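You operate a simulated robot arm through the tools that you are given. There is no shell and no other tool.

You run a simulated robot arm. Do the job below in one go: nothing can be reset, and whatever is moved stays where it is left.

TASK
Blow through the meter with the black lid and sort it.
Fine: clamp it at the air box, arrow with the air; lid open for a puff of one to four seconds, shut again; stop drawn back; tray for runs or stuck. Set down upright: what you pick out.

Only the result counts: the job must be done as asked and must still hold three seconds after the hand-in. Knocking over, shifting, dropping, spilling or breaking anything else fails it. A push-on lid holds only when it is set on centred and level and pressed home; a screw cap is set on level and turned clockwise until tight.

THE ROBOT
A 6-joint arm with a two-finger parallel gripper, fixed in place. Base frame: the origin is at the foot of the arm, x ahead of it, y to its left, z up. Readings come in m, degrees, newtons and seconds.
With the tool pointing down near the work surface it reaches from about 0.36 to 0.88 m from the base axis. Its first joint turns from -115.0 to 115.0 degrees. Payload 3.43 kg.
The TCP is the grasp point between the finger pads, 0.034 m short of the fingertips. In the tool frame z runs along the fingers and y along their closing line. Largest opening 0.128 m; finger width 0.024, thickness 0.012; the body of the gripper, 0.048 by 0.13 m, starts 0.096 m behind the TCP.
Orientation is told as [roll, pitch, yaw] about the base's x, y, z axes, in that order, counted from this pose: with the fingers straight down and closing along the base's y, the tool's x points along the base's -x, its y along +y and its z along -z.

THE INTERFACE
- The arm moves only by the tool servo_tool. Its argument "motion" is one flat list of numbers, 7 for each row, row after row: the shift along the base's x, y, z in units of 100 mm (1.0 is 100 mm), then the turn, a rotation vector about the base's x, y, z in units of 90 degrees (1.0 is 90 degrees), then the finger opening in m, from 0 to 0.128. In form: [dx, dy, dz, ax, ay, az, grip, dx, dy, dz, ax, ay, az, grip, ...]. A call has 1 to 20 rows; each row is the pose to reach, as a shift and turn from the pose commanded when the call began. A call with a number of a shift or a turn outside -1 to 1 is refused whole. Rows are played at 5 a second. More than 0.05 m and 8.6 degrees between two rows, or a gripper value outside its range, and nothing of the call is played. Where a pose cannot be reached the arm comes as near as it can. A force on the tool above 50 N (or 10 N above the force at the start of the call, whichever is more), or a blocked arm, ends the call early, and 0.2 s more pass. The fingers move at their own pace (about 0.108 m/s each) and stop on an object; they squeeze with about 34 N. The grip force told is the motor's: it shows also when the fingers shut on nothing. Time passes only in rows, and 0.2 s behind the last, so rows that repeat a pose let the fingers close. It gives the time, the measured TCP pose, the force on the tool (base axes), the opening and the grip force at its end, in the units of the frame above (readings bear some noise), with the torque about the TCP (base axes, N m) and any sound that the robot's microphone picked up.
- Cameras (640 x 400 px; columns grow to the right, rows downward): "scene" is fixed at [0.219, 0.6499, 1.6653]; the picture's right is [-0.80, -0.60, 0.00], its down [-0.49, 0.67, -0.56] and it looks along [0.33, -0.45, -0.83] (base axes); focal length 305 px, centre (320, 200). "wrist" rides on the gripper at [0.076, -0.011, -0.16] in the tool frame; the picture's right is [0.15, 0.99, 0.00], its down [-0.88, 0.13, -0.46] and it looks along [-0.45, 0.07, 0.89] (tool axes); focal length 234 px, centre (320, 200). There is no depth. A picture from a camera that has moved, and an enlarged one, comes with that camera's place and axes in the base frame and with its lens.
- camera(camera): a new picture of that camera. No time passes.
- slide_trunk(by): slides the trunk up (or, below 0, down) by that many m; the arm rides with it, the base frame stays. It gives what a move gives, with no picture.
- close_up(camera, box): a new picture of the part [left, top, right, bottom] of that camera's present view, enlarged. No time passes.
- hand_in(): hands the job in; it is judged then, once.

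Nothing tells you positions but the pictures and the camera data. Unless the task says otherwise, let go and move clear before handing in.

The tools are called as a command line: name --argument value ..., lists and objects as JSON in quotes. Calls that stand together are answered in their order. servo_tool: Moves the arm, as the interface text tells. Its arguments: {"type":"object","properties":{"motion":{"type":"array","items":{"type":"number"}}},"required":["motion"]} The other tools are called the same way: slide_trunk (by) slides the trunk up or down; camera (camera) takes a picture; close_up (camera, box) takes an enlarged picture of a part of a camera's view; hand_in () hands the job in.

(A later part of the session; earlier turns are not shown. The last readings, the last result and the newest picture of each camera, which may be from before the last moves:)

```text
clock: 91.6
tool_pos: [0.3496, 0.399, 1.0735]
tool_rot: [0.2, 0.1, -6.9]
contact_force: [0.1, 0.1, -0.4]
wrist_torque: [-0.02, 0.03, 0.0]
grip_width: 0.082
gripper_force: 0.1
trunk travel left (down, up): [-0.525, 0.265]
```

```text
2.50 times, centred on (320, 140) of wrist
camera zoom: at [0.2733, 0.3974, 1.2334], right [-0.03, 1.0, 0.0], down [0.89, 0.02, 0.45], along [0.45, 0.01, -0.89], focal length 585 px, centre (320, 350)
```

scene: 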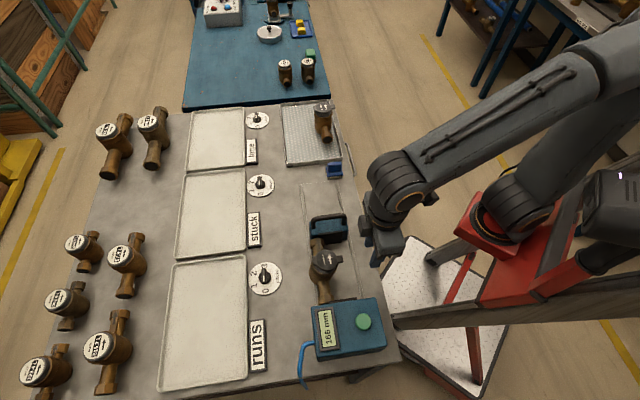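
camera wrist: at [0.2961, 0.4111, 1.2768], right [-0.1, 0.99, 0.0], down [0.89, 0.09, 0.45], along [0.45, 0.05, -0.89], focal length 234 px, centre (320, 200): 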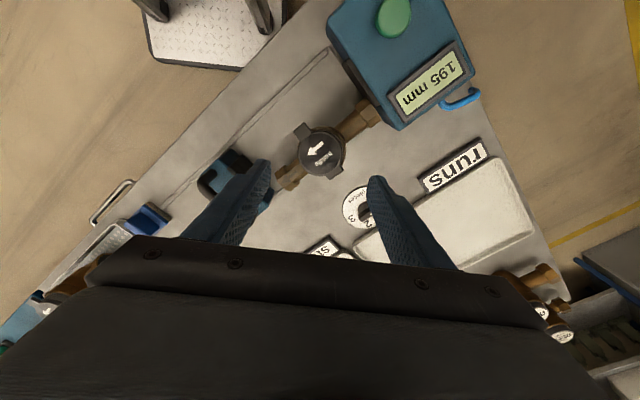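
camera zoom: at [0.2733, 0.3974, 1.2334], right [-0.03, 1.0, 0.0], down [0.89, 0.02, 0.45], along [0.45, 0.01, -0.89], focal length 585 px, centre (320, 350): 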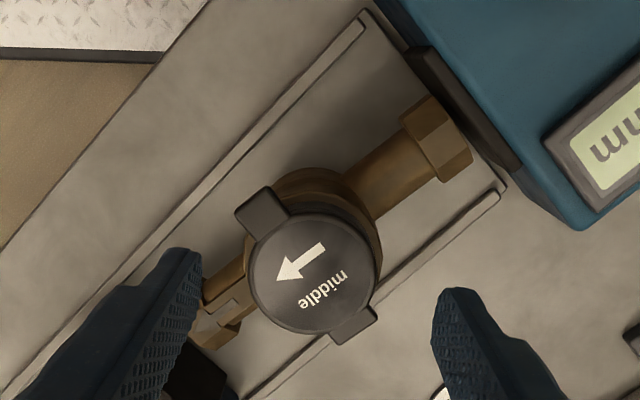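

servo_tool --motion '[0.05, -0.05, 0.3, 0, 0, 0.08, 0.082, 0.15, -0.15, 0.4, 0, 0, 0.17, 0.08, 0.3, -0.3, 0.4, 0, 0, 0.26, 0.06, 0.45, -0.45, 0.4, 0, 0, 0.35, 0.045, 0.6, -0.6, 0.4, 0, 0, 0.44, 0.045, 0.8, -0.8, 0.4, 0, 0, 0.53, 0.045, 1, -1, 0.4, 0, 0, 0.577, 0.045]'

servo_tool --motion '[0.025, -0.025, -0.3, 0, 0, 0, 0.045, 0.025, -0.025, -0.55, 0, 0, 0, 0.045]'

close_up --camera "wrist" --box '[220, 80, 420, 240]'

close_up --camera "scene" --box '[290, 180, 400, 340]'

```text
clock: 93.2
tool_pos: [0.4512, 0.3013, 1.1142]
tool_rot: [0.1, 0.2, 45.3]
contact_force: [-1.3, -0.2, -0.2]
wrist_torque: [0.0, -0.03, 0.02]
grip_width: 0.045
gripper_force: 0.0
trunk travel left (down, up): [-0.525, 0.265]
```

```text
clock: 93.8
tool_pos: [0.4519, 0.2995, 1.0593]
tool_rot: [0.1, 0.0, 45.1]
contact_force: [0.1, 0.2, 0.2]
wrist_torque: [-0.01, -0.03, 0.03]
grip_width: 0.0452
gripper_force: 0.0
trunk travel left (down, up): [-0.525, 0.265]
```

```text
2.50 times, centred on (320, 160) of wrist
camera zoom: at [0.4067, 0.2378, 1.2193], right [-0.8, 0.59, 0.0], down [0.53, 0.72, 0.45], along [0.27, 0.37, -0.89], focal length 585 px, centre (320, 300)
```

zoom: 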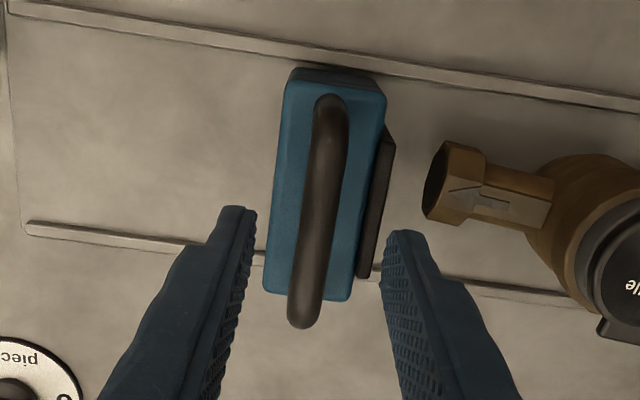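

```text
2.50 times, centred on (345, 260) of scene
camera zoom: at [0.219, 0.6499, 1.6653], right [-0.8, -0.6, 0.0], down [-0.49, 0.67, -0.56], along [0.33, -0.45, -0.83], focal length 762 px, centre (258, 50)
```

zoom: 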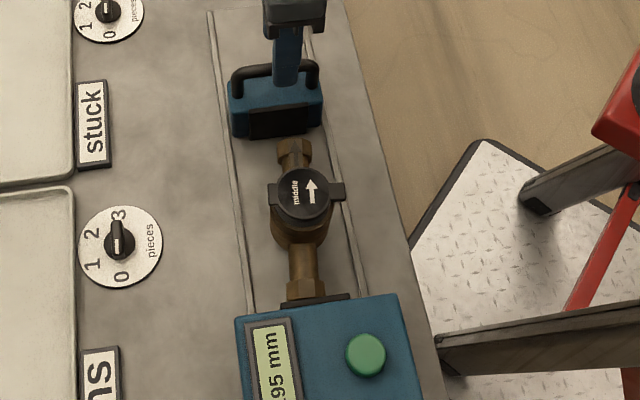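

servo_tool --motion '[0, 0, -0.2, 0, 0, 0, 0.04, 0, 0, -0.33, 0, 0, 0, 0.03, 0, 0, -0.33, 0, 0, 0, 0.015, 0, 0, -0.33, 0, 0, 0, 0.005, 0, 0, -0.33, 0, 0, 0, 0.005]'

servo_tool --motion '[-0.03, 0.03, 0, 0, 0, 0, 0.005, -0.07, 0.07, 0, 0, 0, 0, 0.005, -0.11, 0.11, 0, 0, 0, 0, 0.005, -0.15, 0.15, 0, 0, 0, 0, 0.005, -0.17, 0.17, 0, 0, 0, 0, 0.005]'

close_up --camera "scene" --box '[290, 200, 400, 350]'

```text
clock: 95.0
tool_pos: [0.453, 0.2964, 1.0252]
tool_rot: [0.2, 0.0, 45.1]
contact_force: [-2.8, 1.2, -1.3]
wrist_torque: [0.51, -0.4, -0.12]
grip_width: 0.0138
gripper_force: 45.6
trunk travel left (down, up): [-0.525, 0.265]
```

```text
clock: 96.2
tool_pos: [0.4354, 0.3151, 1.0253]
tool_rot: [0.1, 0.0, 45.1]
contact_force: [6.2, -0.1, 8.5]
wrist_torque: [-0.24, 0.08, -0.14]
grip_width: 0.0137
gripper_force: 44.8
trunk travel left (down, up): [-0.525, 0.265]
```

```text
2.67 times, centred on (345, 275) of scene
camera zoom: at [0.219, 0.6499, 1.6653], right [-0.8, -0.6, 0.0], down [-0.49, 0.67, -0.56], along [0.33, -0.45, -0.83], focal length 813 px, centre (253, 0)
```

zoom: 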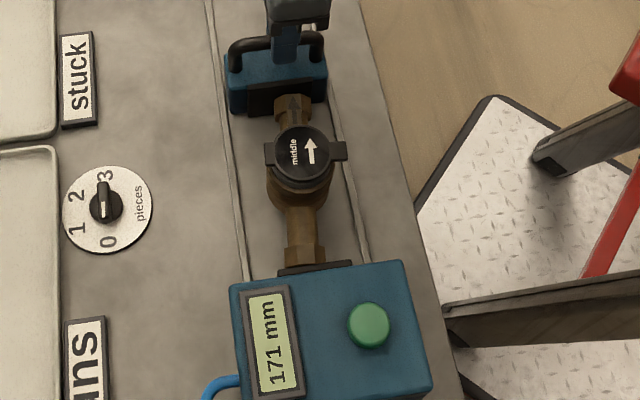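

servo_tool --motion '[-0.01, 0.01, 0, 0, 0, 0, 0.005, -0.02, 0.02, 0, 0, 0, 0, 0.005, -0.03, 0.03, 0, 0, 0, 0, 0.005, -0.04, 0.04, 0, 0, 0, 0, 0.005, -0.05, 0.05, 0, 0, 0, 0, 0.005]'

close_up --camera "scene" --box '[290, 200, 400, 350]'

close_up --camera "wrist" --box '[300, 80, 560, 240]'

```text
clock: 97.4
tool_pos: [0.4324, 0.3166, 1.0246]
tool_rot: [0.1, 0.1, 45.0]
contact_force: [37.6, -20.8, -8.7]
wrist_torque: [0.32, -1.44, -0.07]
grip_width: 0.0137
gripper_force: 45.2
trunk travel left (down, up): [-0.525, 0.265]
```

```text
2.67 times, centred on (345, 275) of scene
camera zoom: at [0.219, 0.6499, 1.6653], right [-0.8, -0.6, 0.0], down [-0.49, 0.67, -0.56], along [0.33, -0.45, -0.83], focal length 813 px, centre (253, 0)
```

zoom: 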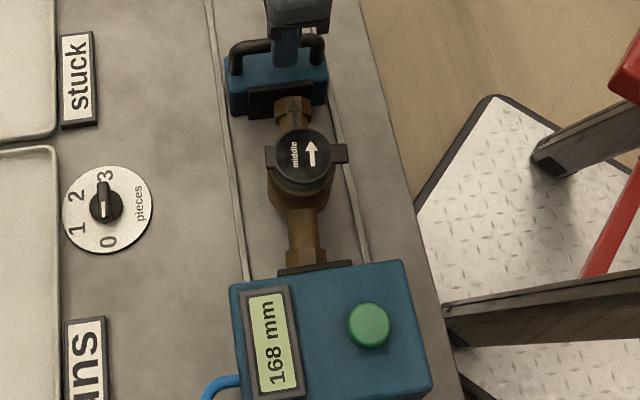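

```text
2.46 times, centred on (430, 160) of wrist
camera zoom: at [0.3873, 0.2559, 1.1854], right [-0.8, 0.6, 0.0], down [0.53, 0.72, 0.45], along [0.27, 0.36, -0.89], focal length 576 px, centre (49, 298)
```

zoom: 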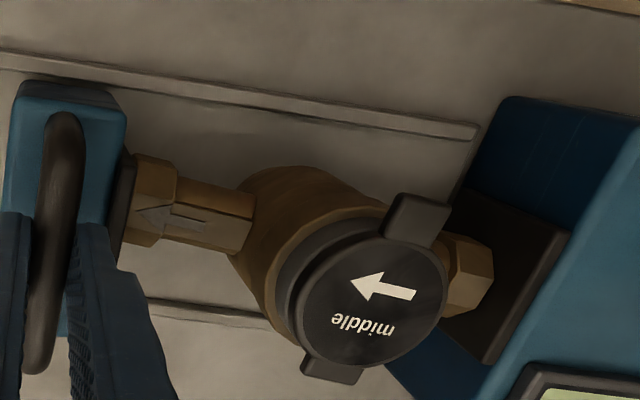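

The display stops at 168 mm because the meter sits about 6° askew between the pads. I back the stop off 10 mm, then will twist the meter square with the barrel grip.

servo_tool --motion '[0.04, -0.04, 0, 0, 0, 0, 0.005, 0.09, -0.09, 0, 0, 0, 0, 0.005, 0.12, -0.12, 0, 0, 0, 0, 0.005, 0.12, -0.12, 0, 0, 0, 0, 0.025, 0.12, -0.12, 0, 0, 0, 0, 0.035, 0.12, -0.12, 0.3, 0, 0, 0, 0.035, 0.12, -0.12, 0.6, 0, 0, 0, 0.05, 0.12, -0.12, 0.9, 0, 0, 0, 0.085]'

servo_tool --motion '[-0.12, 0.12, 0, 0, 0, -0.09, 0.085, -0.25, 0.26, 0, 0, 0, -0.18, 0.085, -0.4, 0.42, 0, 0, 0, -0.27, 0.085, -0.55, 0.58, 0, 0, 0, -0.36, 0.085, -0.72, 0.76, 0, 0, 0, -0.45, 0.085, -0.9, 0.93, 0, 0, 0, -0.53, 0.085, -0.92, 0.93, 0, 0, 0, -0.567, 0.085]'

camera --camera "wrist"

close_up --camera "wrist" --box '[240, 80, 400, 220]'

close_up --camera "scene" --box '[290, 200, 400, 350]'

```text
clock: 99.2
tool_pos: [0.4435, 0.3078, 1.1159]
tool_rot: [0.0, 0.2, 45.2]
contact_force: [0.2, -0.2, 0.4]
wrist_torque: [0.01, 0.02, -0.03]
grip_width: 0.085
gripper_force: 0.1
trunk travel left (down, up): [-0.525, 0.265]
```

```text
clock: 100.8
tool_pos: [0.3496, 0.4003, 1.1176]
tool_rot: [0.1, 0.1, -6.1]
contact_force: [-0.2, 0.4, 0.2]
wrist_torque: [0.02, 0.0, 0.02]
grip_width: 0.0852
gripper_force: 0.0
trunk travel left (down, up): [-0.525, 0.265]
```

```text
taken
camera wrist: at [0.2731, 0.397, 1.2774], right [-0.04, 1.0, 0.0], down [0.89, 0.04, 0.45], along [0.45, 0.02, -0.89], focal length 234 px, centre (320, 200)
```

wrist: 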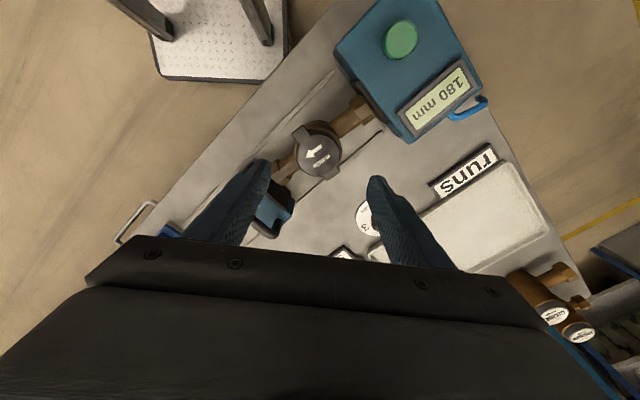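

```text
2.86 times, centred on (320, 150) of wrist
camera zoom: at [0.2731, 0.397, 1.2774], right [-0.04, 1.0, 0.0], down [0.89, 0.04, 0.45], along [0.45, 0.02, -0.89], focal length 669 px, centre (320, 343)
```

zoom: 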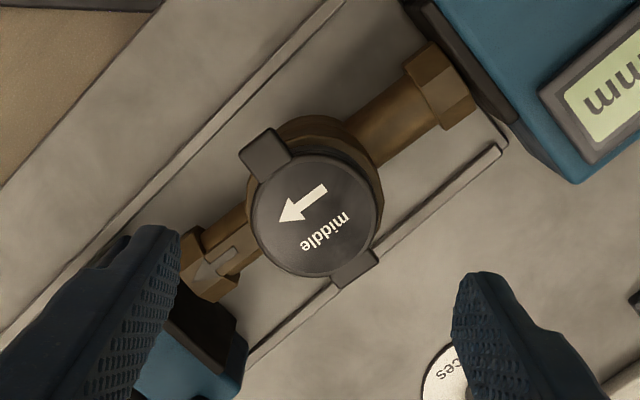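

```text
2.67 times, centred on (345, 275) of scene
camera zoom: at [0.219, 0.6499, 1.6653], right [-0.8, -0.6, 0.0], down [-0.49, 0.67, -0.56], along [0.33, -0.45, -0.83], focal length 813 px, centre (253, 0)
```

zoom: 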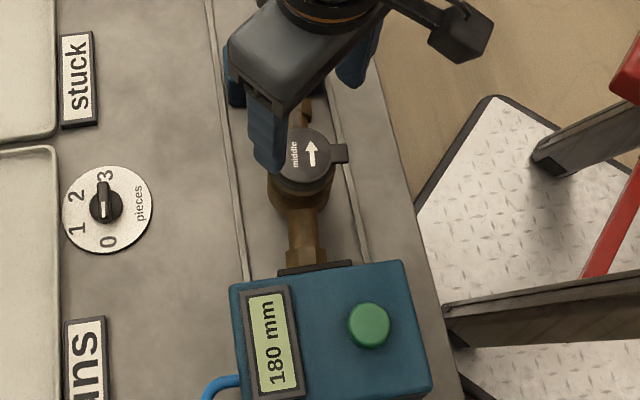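

servo_tool --motion '[0.012, -0.02, -0.3, 0, 0, -0.014, 0.083, 0.012, -0.02, -0.6, 0, 0, -0.014, 0.083, 0.012, -0.02, -0.9, 0, 0, -0.014, 0.083]'

close_up --camera "wrist" --box '[220, 110, 420, 230]'

```text
clock: 101.6
tool_pos: [0.351, 0.3968, 1.0251]
tool_rot: [0.1, 0.1, -7.3]
contact_force: [0.5, 0.2, -0.1]
wrist_torque: [0.02, -0.02, 0.01]
grip_width: 0.0828
gripper_force: 0.0
trunk travel left (down, up): [-0.525, 0.265]
```

```text
3.20 times, centred on (320, 170) of wrist
camera zoom: at [0.2746, 0.3959, 1.186], right [-0.02, 1.0, 0.0], down [0.89, 0.02, 0.45], along [0.45, 0.01, -0.89], focal length 749 px, centre (320, 296)
```

zoom: 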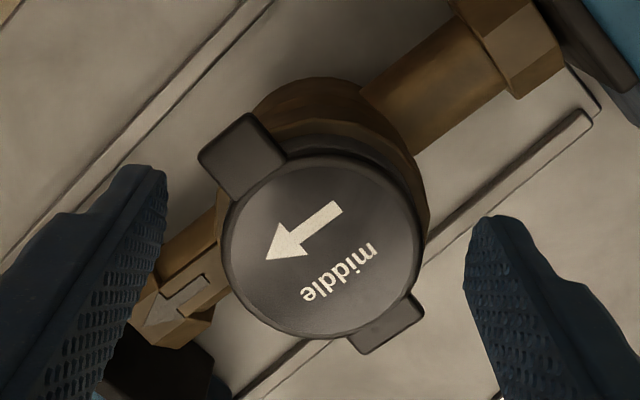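

servo_tool --motion '[0.003, 0.007, -0.15, 0, 0, 0, 0.083, 0.003, 0.007, -0.3, 0, 0, 0, 0.083, 0.003, 0.007, -0.42, 0, 0, 0, 0.083, 0.003, 0.007, -0.51, 0, 0, 0, 0.083, 0.003, 0.007, -0.51, 0, 0, 0, 0.07, 0.003, 0.007, -0.51, 0, 0, 0, 0.06, 0.003, 0.007, -0.51, 0, 0, 0, 0.045, 0.003, 0.007, -0.51, 0, 0, 0, 0.03, 0.003, 0.007, -0.51, 0, 0, 0, 0.03]'

close_up --camera "wrist" --box '[220, 110, 420, 240]'

close_up --camera "scene" --box '[310, 220, 390, 310]'

```text
clock: 103.6
tool_pos: [0.3518, 0.3991, 0.9741]
tool_rot: [0.1, 0.1, -7.1]
contact_force: [3.0, -2.8, 0.3]
wrist_torque: [-0.12, -0.3, -0.09]
grip_width: 0.0618
gripper_force: 33.9
trunk travel left (down, up): [-0.525, 0.265]
```

```text
3.08 times, centred on (320, 175) of wrist
camera zoom: at [0.2751, 0.3971, 1.135], right [-0.02, 1.0, 0.0], down [0.89, 0.02, 0.45], along [0.45, 0.01, -0.89], focal length 720 px, centre (320, 277)
```

zoom: 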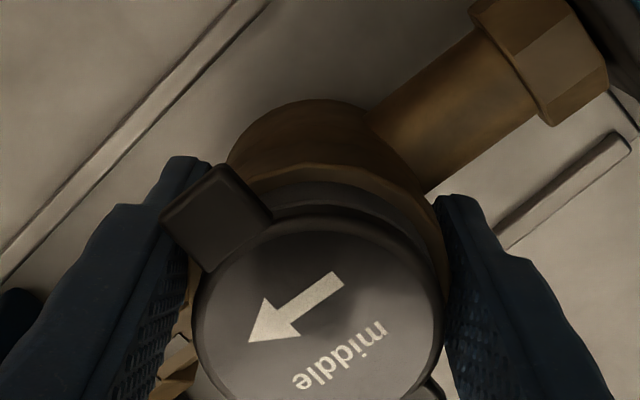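

```text
4.44 times, centred on (350, 265) of scene
camera zoom: at [0.219, 0.6499, 1.6653], right [-0.8, -0.6, 0.0], down [-0.49, 0.67, -0.56], along [0.33, -0.45, -0.83], focal length 1355 px, centre (187, -89)
```

zoom: 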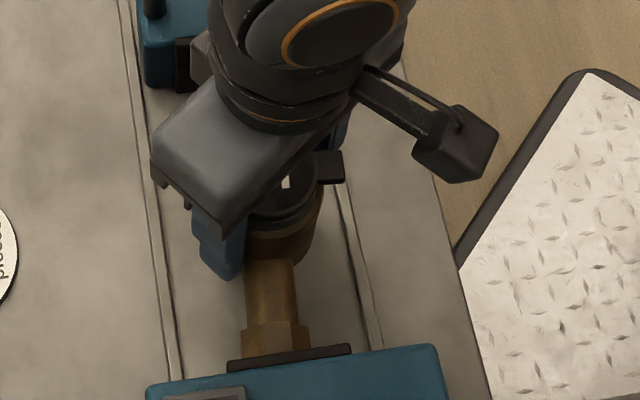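

servo_tool --motion '[0, 0, 0.03, 0, 0, 0, 0.03, 0.03, -0.03, 0.04, 0, 0, 0.01, 0.03, 0.05, -0.01, 0.04, 0, 0, 0.035, 0.03, 0.05, -0.01, 0.04, 0, 0, 0.053, 0.03]'

close_up --camera "wrist" --box '[220, 20, 480, 240]'

close_up --camera "scene" --box '[310, 220, 390, 310]'

```text
clock: 104.6
tool_pos: [0.357, 0.3967, 0.9793]
tool_rot: [0.1, 0.1, -2.5]
contact_force: [0.3, -0.4, -6.4]
wrist_torque: [0.01, 0.02, -0.01]
grip_width: 0.0619
gripper_force: 33.8
trunk travel left (down, up): [-0.525, 0.265]
```

```text
1.82 times, centred on (350, 130) of wrist
camera zoom: at [0.281, 0.3894, 1.1392], right [-0.1, 0.99, 0.0], down [0.89, 0.09, 0.45], along [0.45, 0.05, -0.89], focal length 426 px, centre (266, 327)
```

zoom: 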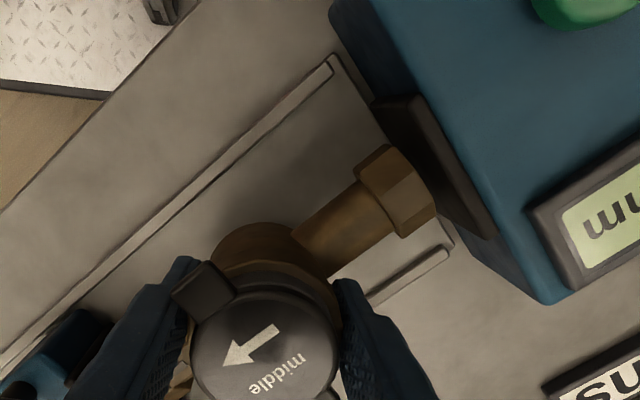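

```text
4.44 times, centred on (350, 265) of scene
camera zoom: at [0.219, 0.6499, 1.6653], right [-0.8, -0.6, 0.0], down [-0.49, 0.67, -0.56], along [0.33, -0.45, -0.83], focal length 1355 px, centre (187, -89)
```

zoom: 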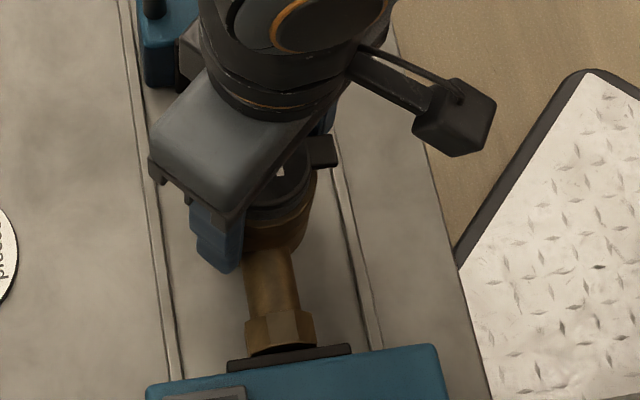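

servo_tool --motion '[0, 0, -0.03, 0, 0, 0.01, 0.03, 0, 0, -0.06, 0, 0, 0.01, 0.03, -0.02, 0.02, -0.065, 0, 0, 0.01, 0.03, -0.035, 0.035, -0.065, 0, 0, 0.01, 0.03]'

```text
clock: 105.6
tool_pos: [0.3541, 0.4003, 0.9716]
tool_rot: [0.2, -0.1, -1.6]
contact_force: [9.1, -5.6, 22.1]
wrist_torque: [-0.46, -0.25, 0.07]
grip_width: 0.0616
gripper_force: 34.2
trunk travel left (down, up): [-0.525, 0.265]
```

servo_tool --motion '[0, 0, 0.018, 0, 0, 0, 0.03, -0.012, 0.012, 0.018, 0, 0, 0, 0.03, -0.012, 0.012, 0.018, 0, 0, 0, 0.03]'

servo_tool --motion '[0.008, -0.008, 0, 0, 0, 0, 0.03, 0.008, -0.008, 0, 0, 0, 0, 0.063, 0.008, -0.008, 0, 0, 0, 0, 0.07, 0.008, -0.008, 0, 0, 0, 0, 0.082, 0.008, -0.008, 0.2, 0, 0, 0, 0.082, 0.008, -0.008, 0.6, 0, 0, 0, 0.082, 0.008, -0.008, 1, 0, 0, 0, 0.082]'

close_up --camera "wrist" --box '[220, 60, 420, 220]'

close_up --camera "scene" --box '[300, 200, 400, 320]'

```text
clock: 106.4
tool_pos: [0.3532, 0.4008, 0.972]
tool_rot: [-0.1, 0.3, -1.6]
contact_force: [12.2, -10.2, -2.9]
wrist_torque: [-0.2, -0.52, -0.37]
grip_width: 0.0618
gripper_force: 34.2
trunk travel left (down, up): [-0.525, 0.265]
```

```text
clock: 108.0
tool_pos: [0.3535, 0.4022, 1.0718]
tool_rot: [0.0, 0.2, -1.6]
contact_force: [0.1, 0.6, -0.7]
wrist_torque: [-0.02, 0.01, -0.01]
grip_width: 0.0819
gripper_force: 0.1
trunk travel left (down, up): [-0.525, 0.265]
```

```text
2.50 times, centred on (320, 140) of wrist
camera zoom: at [0.278, 0.3928, 1.2329], right [-0.12, 0.99, 0.0], down [0.89, 0.11, 0.45], along [0.45, 0.05, -0.89], focal length 585 px, centre (320, 350)
```

zoom: 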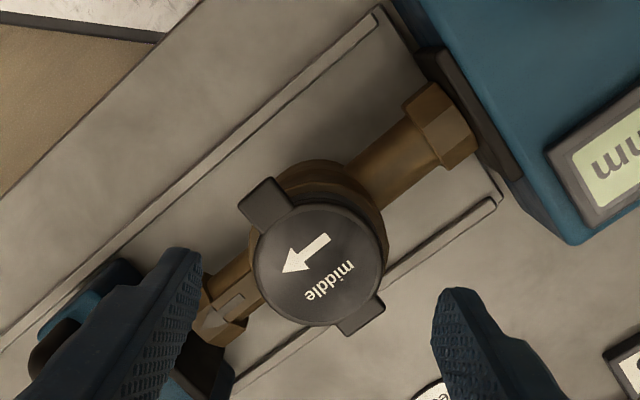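

```text
3.33 times, centred on (350, 260) of scene
camera zoom: at [0.219, 0.6499, 1.6653], right [-0.8, -0.6, 0.0], down [-0.49, 0.67, -0.56], along [0.33, -0.45, -0.83], focal length 1016 px, centre (220, 0)
```

zoom: 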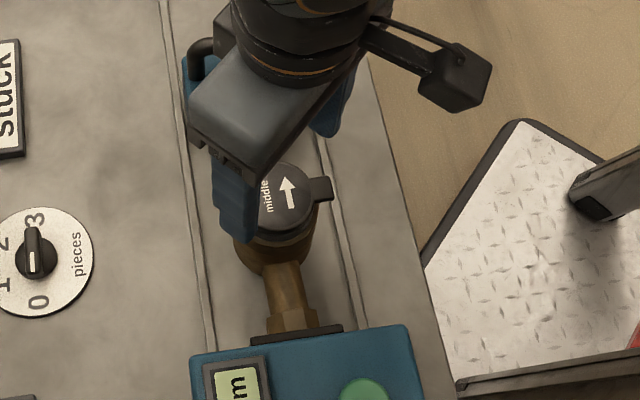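

servo_tool --motion '[0.05, -0.05, 0.3, 0, 0, 0.08, 0.082, 0.18, -0.18, 0.4, 0, 0, 0.17, 0.08, 0.35, -0.36, 0.4, 0, 0, 0.26, 0.06, 0.55, -0.56, 0.4, 0, 0, 0.35, 0.045, 0.75, -0.78, 0.4, 0, 0, 0.44, 0.045, 0.9, -0.96, 0.4, 0, 0, 0.518, 0.045, 0.9, -0.96, 0.1, 0, 0, 0.518, 0.045, 0.9, -0.96, -0.15, 0, 0, 0.518, 0.045]'

close_up --camera "wrist" --box '[220, 80, 420, 240]'

close_up --camera "scene" --box '[290, 200, 400, 350]'

```text
clock: 109.8
tool_pos: [0.4436, 0.3053, 1.0593]
tool_rot: [0.1, 0.1, 45.1]
contact_force: [-1.2, -0.4, -1.6]
wrist_torque: [-0.01, -0.02, -0.05]
grip_width: 0.0448
gripper_force: 0.1
trunk travel left (down, up): [-0.525, 0.265]
```

```text
2.50 times, centred on (320, 160) of wrist
camera zoom: at [0.398, 0.2433, 1.219], right [-0.8, 0.59, 0.0], down [0.53, 0.72, 0.45], along [0.27, 0.37, -0.89], focal length 585 px, centre (320, 300)
```

zoom: 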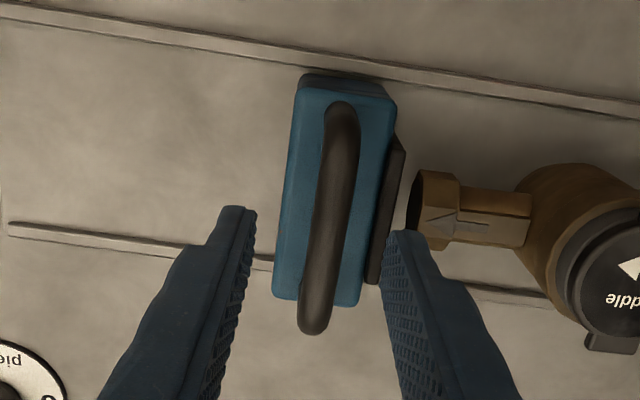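

```text
2.67 times, centred on (345, 275) of scene
camera zoom: at [0.219, 0.6499, 1.6653], right [-0.8, -0.6, 0.0], down [-0.49, 0.67, -0.56], along [0.33, -0.45, -0.83], focal length 813 px, centre (253, 0)
```

zoom: 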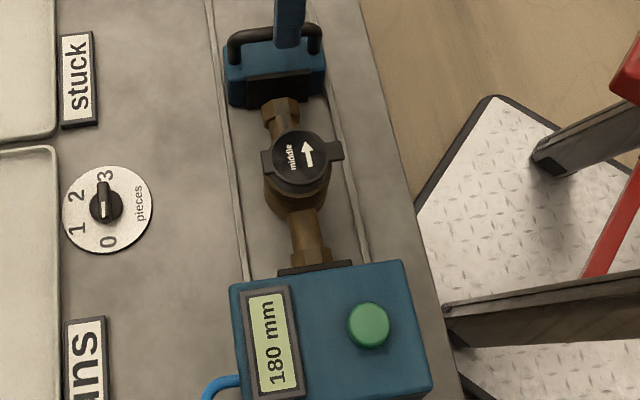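

Now the meter is square. Gripping the handle and pushing the stop to clamp.

servo_tool --motion '[-0.01, 0.01, -0.2, 0, 0, 0, 0.04, -0.01, 0.01, -0.33, 0, 0, 0, 0.03, -0.01, 0.01, -0.33, 0, 0, 0, 0.015, -0.01, 0.01, -0.33, 0, 0, 0, 0.005, -0.01, 0.01, -0.33, 0, 0, 0, 0.005]'

servo_tool --motion '[-0.025, 0.025, 0, 0, 0, 0, 0.005, -0.05, 0.05, 0, 0, 0, 0, 0.005, -0.075, 0.075, 0, 0, 0, 0, 0.005, -0.09, 0.09, 0, 0, 0, 0, 0.005, -0.1, 0.1, 0, 0, 0, 0, 0.005, -0.11, 0.11, 0, 0, 0, 0, 0.005, -0.12, 0.12, 0, 0, 0, 0, 0.005]'

close_up --camera "scene" --box '[290, 200, 400, 350]'

```text
clock: 111.0
tool_pos: [0.4429, 0.3062, 1.0256]
tool_rot: [0.1, 0.1, 45.2]
contact_force: [-3.9, 3.5, 1.4]
wrist_torque: [0.55, -0.36, -0.1]
grip_width: 0.0136
gripper_force: 45.4
trunk travel left (down, up): [-0.525, 0.265]
```

```text
clock: 112.6
tool_pos: [0.4312, 0.317, 1.0261]
tool_rot: [0.1, 0.0, 45.0]
contact_force: [11.6, -5.9, 3.5]
wrist_torque: [-0.08, -0.46, 0.02]
grip_width: 0.0135
gripper_force: 45.2
trunk travel left (down, up): [-0.525, 0.265]
```

```text
2.67 times, centred on (345, 275) of scene
camera zoom: at [0.219, 0.6499, 1.6653], right [-0.8, -0.6, 0.0], down [-0.49, 0.67, -0.56], along [0.33, -0.45, -0.83], focal length 813 px, centre (253, 0)
```

zoom: 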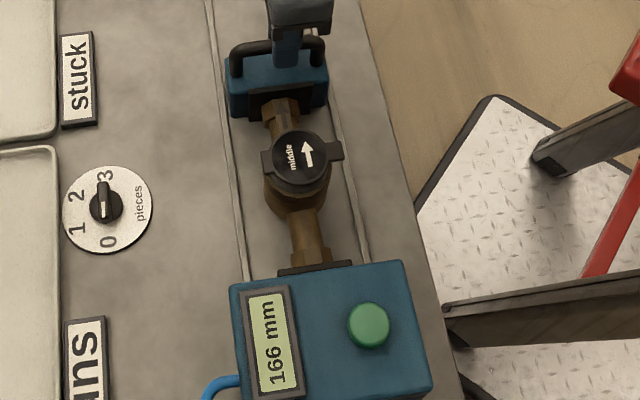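

Contact at 166 mm; pressing a little further to clamp home.

servo_tool --motion '[-0.01, 0.01, 0, 0, 0, 0, 0.005, -0.02, 0.02, 0, 0, 0, 0, 0.005, -0.026, 0.026, 0, 0, 0, 0, 0.005]'

close_up --camera "scene" --box '[290, 200, 400, 350]'

```text
clock: 113.3
tool_pos: [0.4306, 0.3168, 1.0261]
tool_rot: [-0.5, 0.0, 45.2]
contact_force: [29.1, -30.6, -4.3]
wrist_torque: [-0.58, -0.55, -0.31]
grip_width: 0.0137
gripper_force: 45.3
trunk travel left (down, up): [-0.525, 0.265]
stopped in row 3: the force on the tool passed its limit at 52 N (the readings are from after the stop); the commanded pose is now the measured one
```

```text
2.67 times, centred on (345, 275) of scene
camera zoom: at [0.219, 0.6499, 1.6653], right [-0.8, -0.6, 0.0], down [-0.49, 0.67, -0.56], along [0.33, -0.45, -0.83], focal length 813 px, centre (253, 0)
```

zoom: 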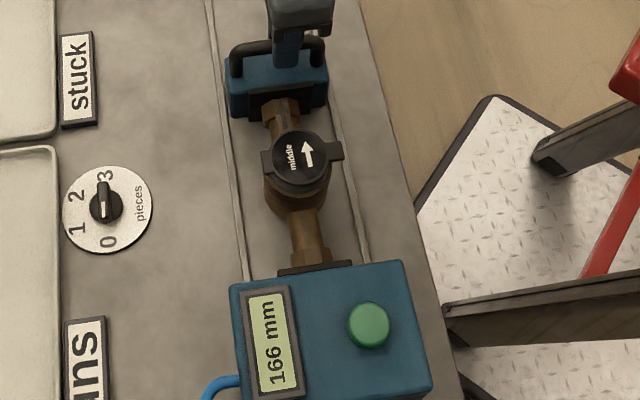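

Clamped firmly (52 N, 166 mm). Releasing the handle and going over the lid for a precise look at the tab before lifting it from underneath.

servo_tool --motion '[0, 0, 0, 0, 0, 0, 0.025, 0, 0, 0, 0, 0, 0, 0.035, 0, 0, 0.3, 0, 0, 0, 0.035, 0, 0, 0.6, 0, 0, 0, 0.03, 0, 0, 0.85, 0, 0, 0, 0.02]'

servo_tool --motion '[-0.25, 0.14, 0, 0, 0, 0, 0, -0.5, 0.28, 0, 0, 0, 0, 0, -0.75, 0.42, 0, 0, 0, 0, 0, -0.97, 0.5, 0, 0, 0, 0, 0]'

camera --camera "wrist"

close_up --camera "wrist" --box '[240, 100, 400, 240]'

close_up --camera "scene" --box '[310, 220, 390, 300]'

```text
clock: 114.5
tool_pos: [0.4289, 0.3201, 1.1127]
tool_rot: [-0.2, 0.1, 45.1]
contact_force: [-0.1, 0.1, 0.0]
wrist_torque: [0.01, 0.03, 0.01]
grip_width: 0.0202
gripper_force: 0.1
trunk travel left (down, up): [-0.525, 0.265]
```

```text
clock: 115.5
tool_pos: [0.3301, 0.3696, 1.1134]
tool_rot: [-0.1, 0.0, 45.1]
contact_force: [-0.6, 0.2, -0.3]
wrist_torque: [0.0, 0.01, -0.02]
grip_width: 0.0
gripper_force: 33.3
trunk travel left (down, up): [-0.525, 0.265]
```

```text
taken
camera wrist: at [0.2827, 0.3098, 1.2731], right [-0.81, 0.59, 0.0], down [0.53, 0.72, 0.45], along [0.27, 0.36, -0.89], focal length 234 px, centre (320, 200)
```

wrist: 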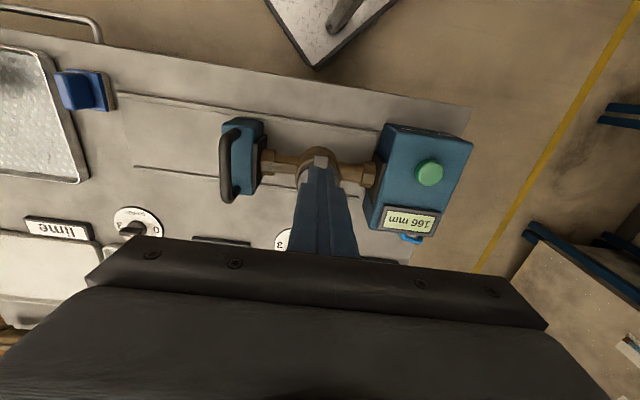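

```text
2.86 times, centred on (320, 170) of wrist
camera zoom: at [0.2827, 0.3098, 1.2731], right [-0.81, 0.59, 0.0], down [0.53, 0.72, 0.45], along [0.27, 0.36, -0.89], focal length 669 px, centre (320, 286)
```

zoom: 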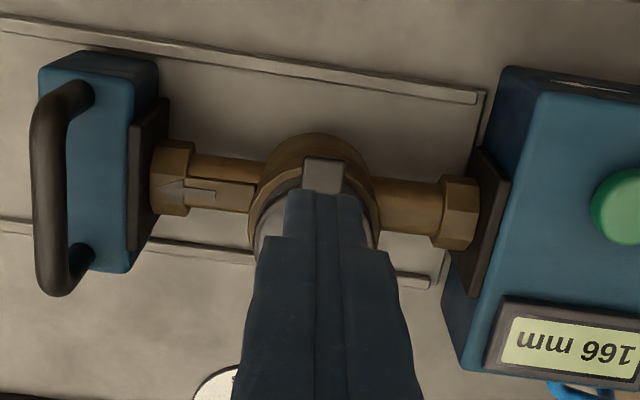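

```text
5.00 times, centred on (350, 260) of scene
camera zoom: at [0.219, 0.6499, 1.6653], right [-0.8, -0.6, 0.0], down [-0.49, 0.67, -0.56], along [0.33, -0.45, -0.83], focal length 1525 px, centre (170, -100)
```

zoom: 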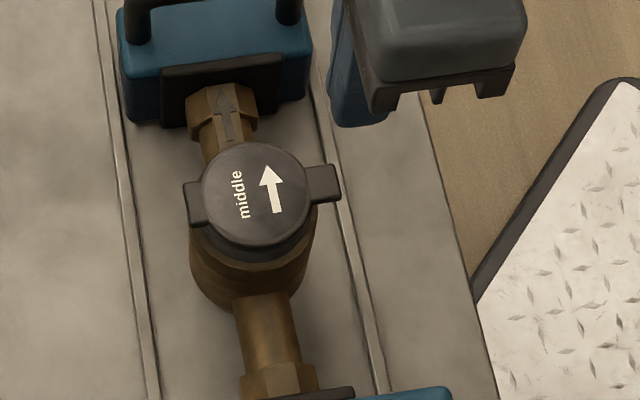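

Everything sits well: tab end at n≈0.495, e≈-0.032. I lean the tool 45° towards the stop side (high up first, to verify reach), so a closed fingertip can go under the tab from the side.

servo_tool --motion '[0.06, -0.07, 0.05, 0.06, 0.06, 0, 0, 0.12, -0.14, 0.1, 0.12, 0.12, 0, 0, 0.18, -0.21, 0.1, 0.18, 0.18, 0, 0, 0.24, -0.28, 0.1, 0.24, 0.24, 0, 0, 0.3, -0.35, 0.1, 0.3, 0.3, 0, 0, 0.376, -0.443, 0.1, 0.3536, 0.3536, 0, 0]'

camera --camera "scene"

camera --camera "wrist"

```text
clock: 117.0
tool_pos: [0.3696, 0.326, 1.1221]
tool_rot: [45.0, -0.2, 45.2]
contact_force: [-0.2, 0.1, 0.7]
wrist_torque: [-0.05, -0.03, -0.01]
grip_width: 0.0
gripper_force: 32.6
trunk travel left (down, up): [-0.525, 0.265]
```

```text
taken
```

scene: 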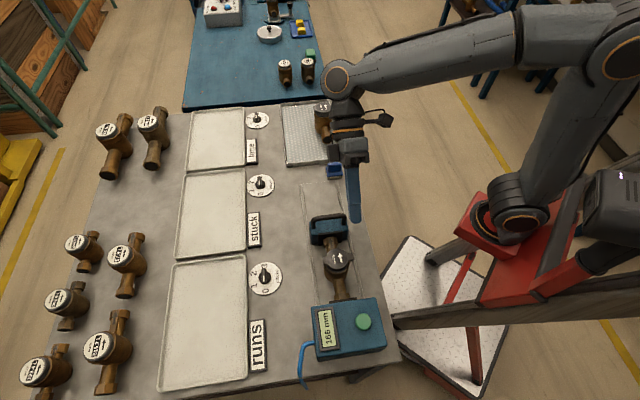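

```text
taken
camera wrist: at [0.4002, 0.1886, 1.2272], right [-0.6, 0.39, 0.7], down [0.78, 0.46, 0.42], along [-0.16, 0.8, -0.58], focal length 234 px, centre (320, 200)
```

wrist: 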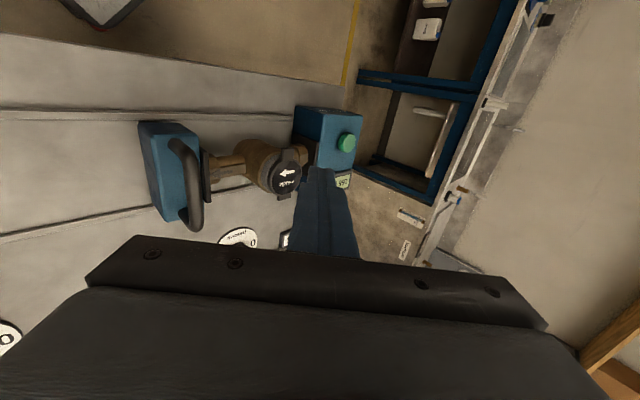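

servo_tool --motion '[-0.014, -0.014, -0.3, 0, 0, 0, 0, -0.014, -0.014, -0.6, 0, 0, 0, 0, -0.014, -0.014, -0.9, 0, 0, 0, 0]'

close_up --camera "scene" --box '[310, 190, 390, 290]'

camera --camera "wrist"

close_up --camera "wrist" --box '[220, 100, 400, 230]'

```text
clock: 117.8
tool_pos: [0.3697, 0.324, 1.0306]
tool_rot: [44.7, -0.2, 45.1]
contact_force: [-0.4, -0.2, -0.2]
wrist_torque: [0.02, 0.0, -0.05]
grip_width: 0.0
gripper_force: 33.3
trunk travel left (down, up): [-0.525, 0.265]
```

```text
4.00 times, centred on (350, 240) of scene
camera zoom: at [0.219, 0.6499, 1.6653], right [-0.8, -0.6, 0.0], down [-0.49, 0.67, -0.56], along [0.33, -0.45, -0.83], focal length 1220 px, centre (200, 40)
```

zoom: 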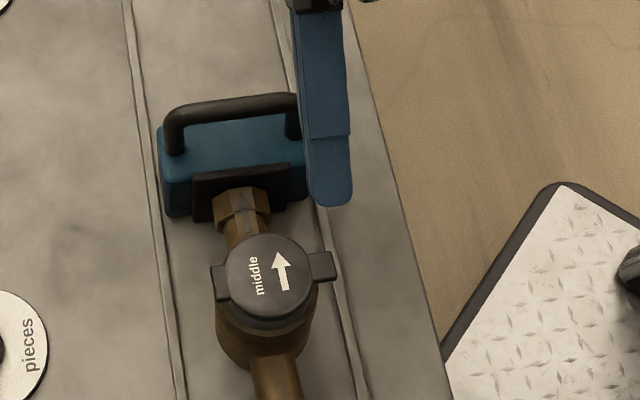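

```text
taken
camera wrist: at [0.3996, 0.1858, 1.1372], right [-0.6, 0.39, 0.7], down [0.78, 0.46, 0.42], along [-0.16, 0.8, -0.58], focal length 234 px, centre (320, 200)
```

wrist: 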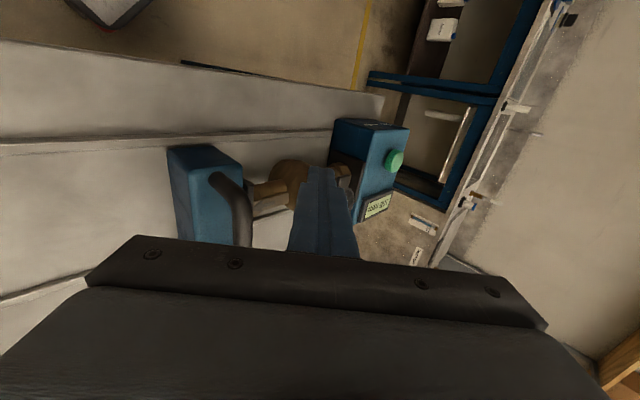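

```text
3.08 times, centred on (310, 165) of wrist
camera zoom: at [0.3996, 0.1858, 1.1372], right [-0.6, 0.39, 0.7], down [0.78, 0.46, 0.42], along [-0.16, 0.8, -0.58], focal length 720 px, centre (351, 308)
```

zoom: 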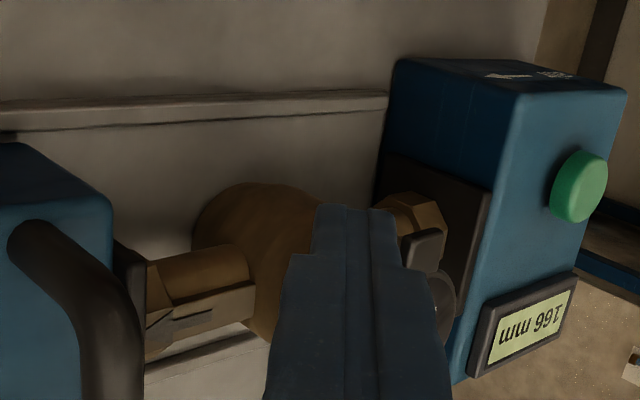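

The 45° lean would come too close to the stop's handle, so I raise and use a 35° lean instead, closer in.

servo_tool --motion '[0, 0, 0.2, 0, 0, 0, 0, -0.05, 0.05, 0.3, -0.04, -0.04, 0, 0, -0.1, 0.1, 0.3, -0.0786, -0.0786, 0, 0, -0.1, 0.1, 0.3, -0.0786, -0.0786, 0, 0]'

close_up --camera "scene" --box '[310, 190, 390, 290]'

close_up --camera "wrist" --box '[220, 100, 400, 230]'

```text
clock: 118.8
tool_pos: [0.3586, 0.3344, 1.0616]
tool_rot: [34.7, 0.0, 45.2]
contact_force: [-0.8, 0.0, -0.2]
wrist_torque: [0.0, -0.01, 0.0]
grip_width: 0.0
gripper_force: 32.8
trunk travel left (down, up): [-0.525, 0.265]
```

```text
4.00 times, centred on (350, 240) of scene
camera zoom: at [0.219, 0.6499, 1.6653], right [-0.8, -0.6, 0.0], down [-0.49, 0.67, -0.56], along [0.33, -0.45, -0.83], focal length 1220 px, centre (200, 40)
```

zoom: 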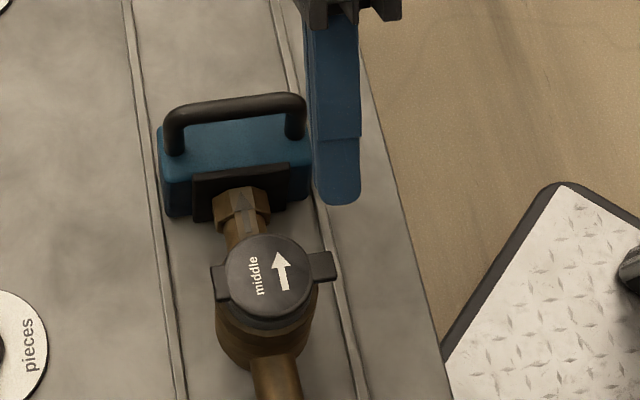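

```text
3.08 times, centred on (310, 165) of wrist
camera zoom: at [0.3755, 0.2108, 1.186], right [-0.68, 0.47, 0.56], down [0.73, 0.52, 0.45], along [-0.08, 0.72, -0.69], focal length 720 px, centre (351, 308)
```

zoom: 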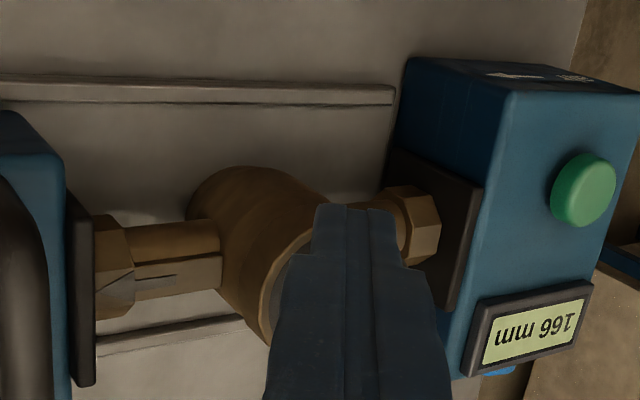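

servo_tool --motion '[-0.01, 0.01, -0.25, 0, 0, 0, 0, -0.01, 0.01, -0.45, 0, 0, 0, 0, -0.01, 0.01, -0.59, 0, 0, 0, 0]'

close_up --camera "scene" --box '[320, 210, 384, 270]'

close_up --camera "wrist" --box '[240, 110, 400, 230]'

```text
clock: 119.5
tool_pos: [0.3577, 0.3365, 1.001]
tool_rot: [34.8, -0.1, 45.2]
contact_force: [-0.6, -0.3, -0.2]
wrist_torque: [0.0, -0.01, 0.0]
grip_width: 0.0003
gripper_force: 33.3
trunk travel left (down, up): [-0.525, 0.265]
```

```text
6.67 times, centred on (352, 240) of scene
camera zoom: at [0.219, 0.6499, 1.6653], right [-0.8, -0.6, 0.0], down [-0.49, 0.67, -0.56], along [0.33, -0.45, -0.83], focal length 2033 px, centre (107, -67)
```

zoom: 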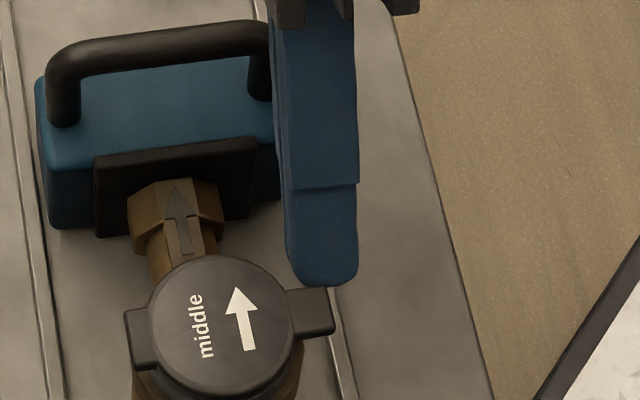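

```text
3.33 times, centred on (320, 170) of wrist
camera zoom: at [0.3738, 0.2122, 1.1262], right [-0.68, 0.47, 0.56], down [0.73, 0.52, 0.45], along [-0.08, 0.72, -0.69], focal length 781 px, centre (320, 300)
```

zoom: 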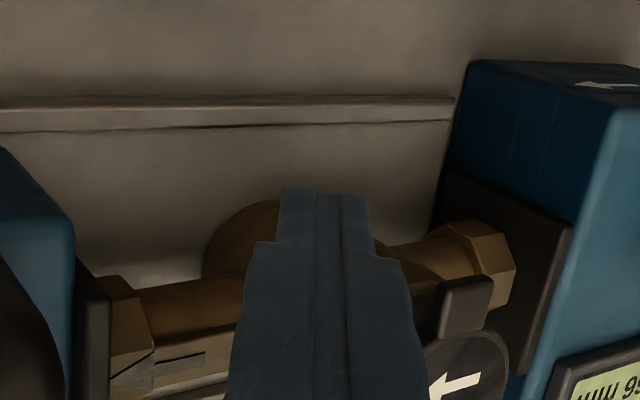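

servo_tool --motion '[-0.025, 0.025, 0, 0, 0, 0, 0, -0.05, 0.05, 0, 0, 0, 0, 0, -0.07, 0.07, 0, 0, 0, 0, 0]'

close_up --camera "scene" --box '[320, 210, 384, 270]'

close_up --camera "wrist" --box '[240, 110, 400, 230]'

```text
clock: 120.3
tool_pos: [0.3493, 0.341, 1.0028]
tool_rot: [34.7, 0.0, 45.3]
contact_force: [0.1, 0.3, -0.6]
wrist_torque: [0.01, 0.01, -0.02]
grip_width: 0.0001
gripper_force: 32.9
trunk travel left (down, up): [-0.525, 0.265]
```

```text
6.67 times, centred on (352, 240) of scene
camera zoom: at [0.219, 0.6499, 1.6653], right [-0.8, -0.6, 0.0], down [-0.49, 0.67, -0.56], along [0.33, -0.45, -0.83], focal length 2033 px, centre (107, -67)
```

zoom: 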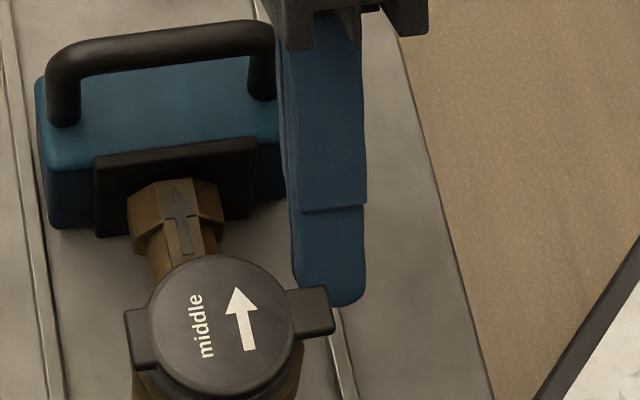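

```text
3.33 times, centred on (320, 170) of wrist
camera zoom: at [0.3673, 0.218, 1.1275], right [-0.68, 0.47, 0.56], down [0.73, 0.52, 0.45], along [-0.08, 0.72, -0.69], focal length 781 px, centre (320, 300)
```

zoom: 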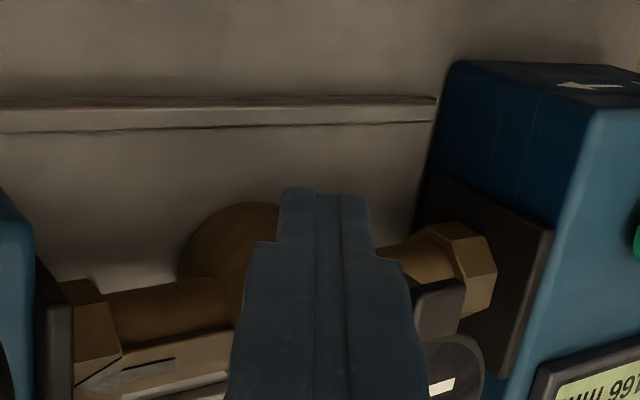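

servo_tool --motion '[-0.01, 0.04, 0, 0, 0, 0, 0, -0.035, 0.065, 0, 0, 0, 0, 0]'

close_up --camera "scene" --box '[330, 225, 378, 267]'

close_up --camera "wrist" --box '[260, 130, 380, 220]'

```text
clock: 121.0
tool_pos: [0.3459, 0.3502, 1.0033]
tool_rot: [34.7, -0.1, 45.2]
contact_force: [0.6, 1.0, 0.4]
wrist_torque: [-0.01, 0.0, 0.03]
grip_width: 0.0
gripper_force: 33.1
trunk travel left (down, up): [-0.525, 0.265]
```

```text
9.52 times, centred on (354, 246) of scene
camera zoom: at [0.219, 0.6499, 1.6653], right [-0.8, -0.6, 0.0], down [-0.49, 0.67, -0.56], along [0.33, -0.45, -0.83], focal length 2904 px, centre (-4, -238)
```

zoom: 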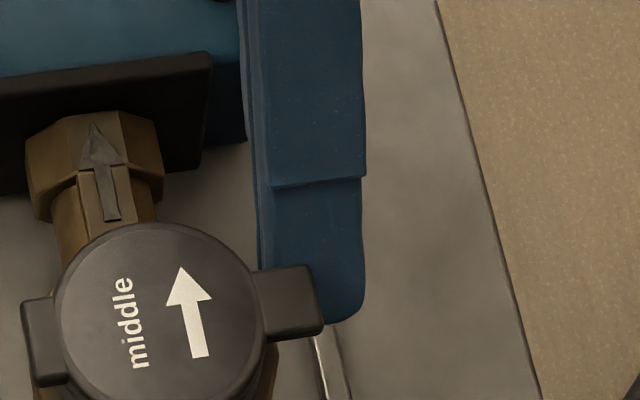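

```text
4.44 times, centred on (320, 175) of wrist
camera zoom: at [0.3635, 0.2247, 1.1272], right [-0.68, 0.47, 0.56], down [0.73, 0.52, 0.45], along [-0.08, 0.72, -0.69], focal length 1041 px, centre (320, 311)
```

zoom: 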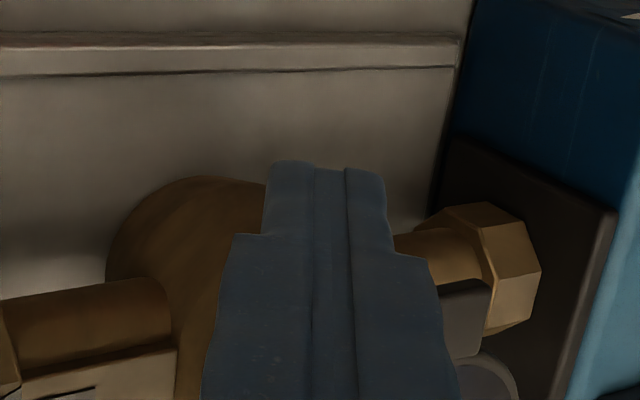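

The fingertip is under the tab with no contact. Raising in small steps.

servo_tool --motion '[0, 0, 0.03, 0, 0, 0, 0, 0, 0, 0.06, 0, 0, 0, 0, 0, 0, 0.09, 0, 0, 0, 0, 0, 0, 0.12, 0, 0, 0, 0]'

close_up --camera "scene" --box '[320, 225, 378, 275]'

close_up --camera "wrist" --box '[240, 110, 400, 230]'

```text
clock: 122.0
tool_pos: [0.3465, 0.3484, 1.0152]
tool_rot: [34.9, 0.0, 45.2]
contact_force: [0.3, -0.7, 0.7]
wrist_torque: [0.0, -0.01, 0.02]
grip_width: 0.0
gripper_force: 33.6
trunk travel left (down, up): [-0.525, 0.265]
```

```text
8.00 times, centred on (349, 250) of scene
camera zoom: at [0.219, 0.6499, 1.6653], right [-0.8, -0.6, 0.0], down [-0.49, 0.67, -0.56], along [0.33, -0.45, -0.83], focal length 2440 px, centre (88, -200)
```

zoom: 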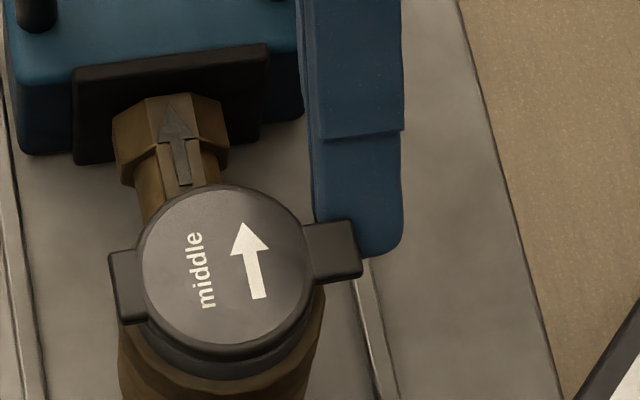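

```text
3.33 times, centred on (320, 170) of wrist
camera zoom: at [0.3629, 0.225, 1.1398], right [-0.68, 0.47, 0.56], down [0.73, 0.52, 0.45], along [-0.08, 0.72, -0.69], focal length 781 px, centre (320, 300)
```

zoom: 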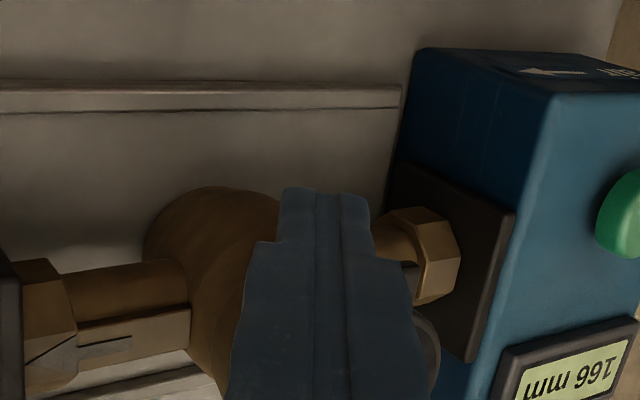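

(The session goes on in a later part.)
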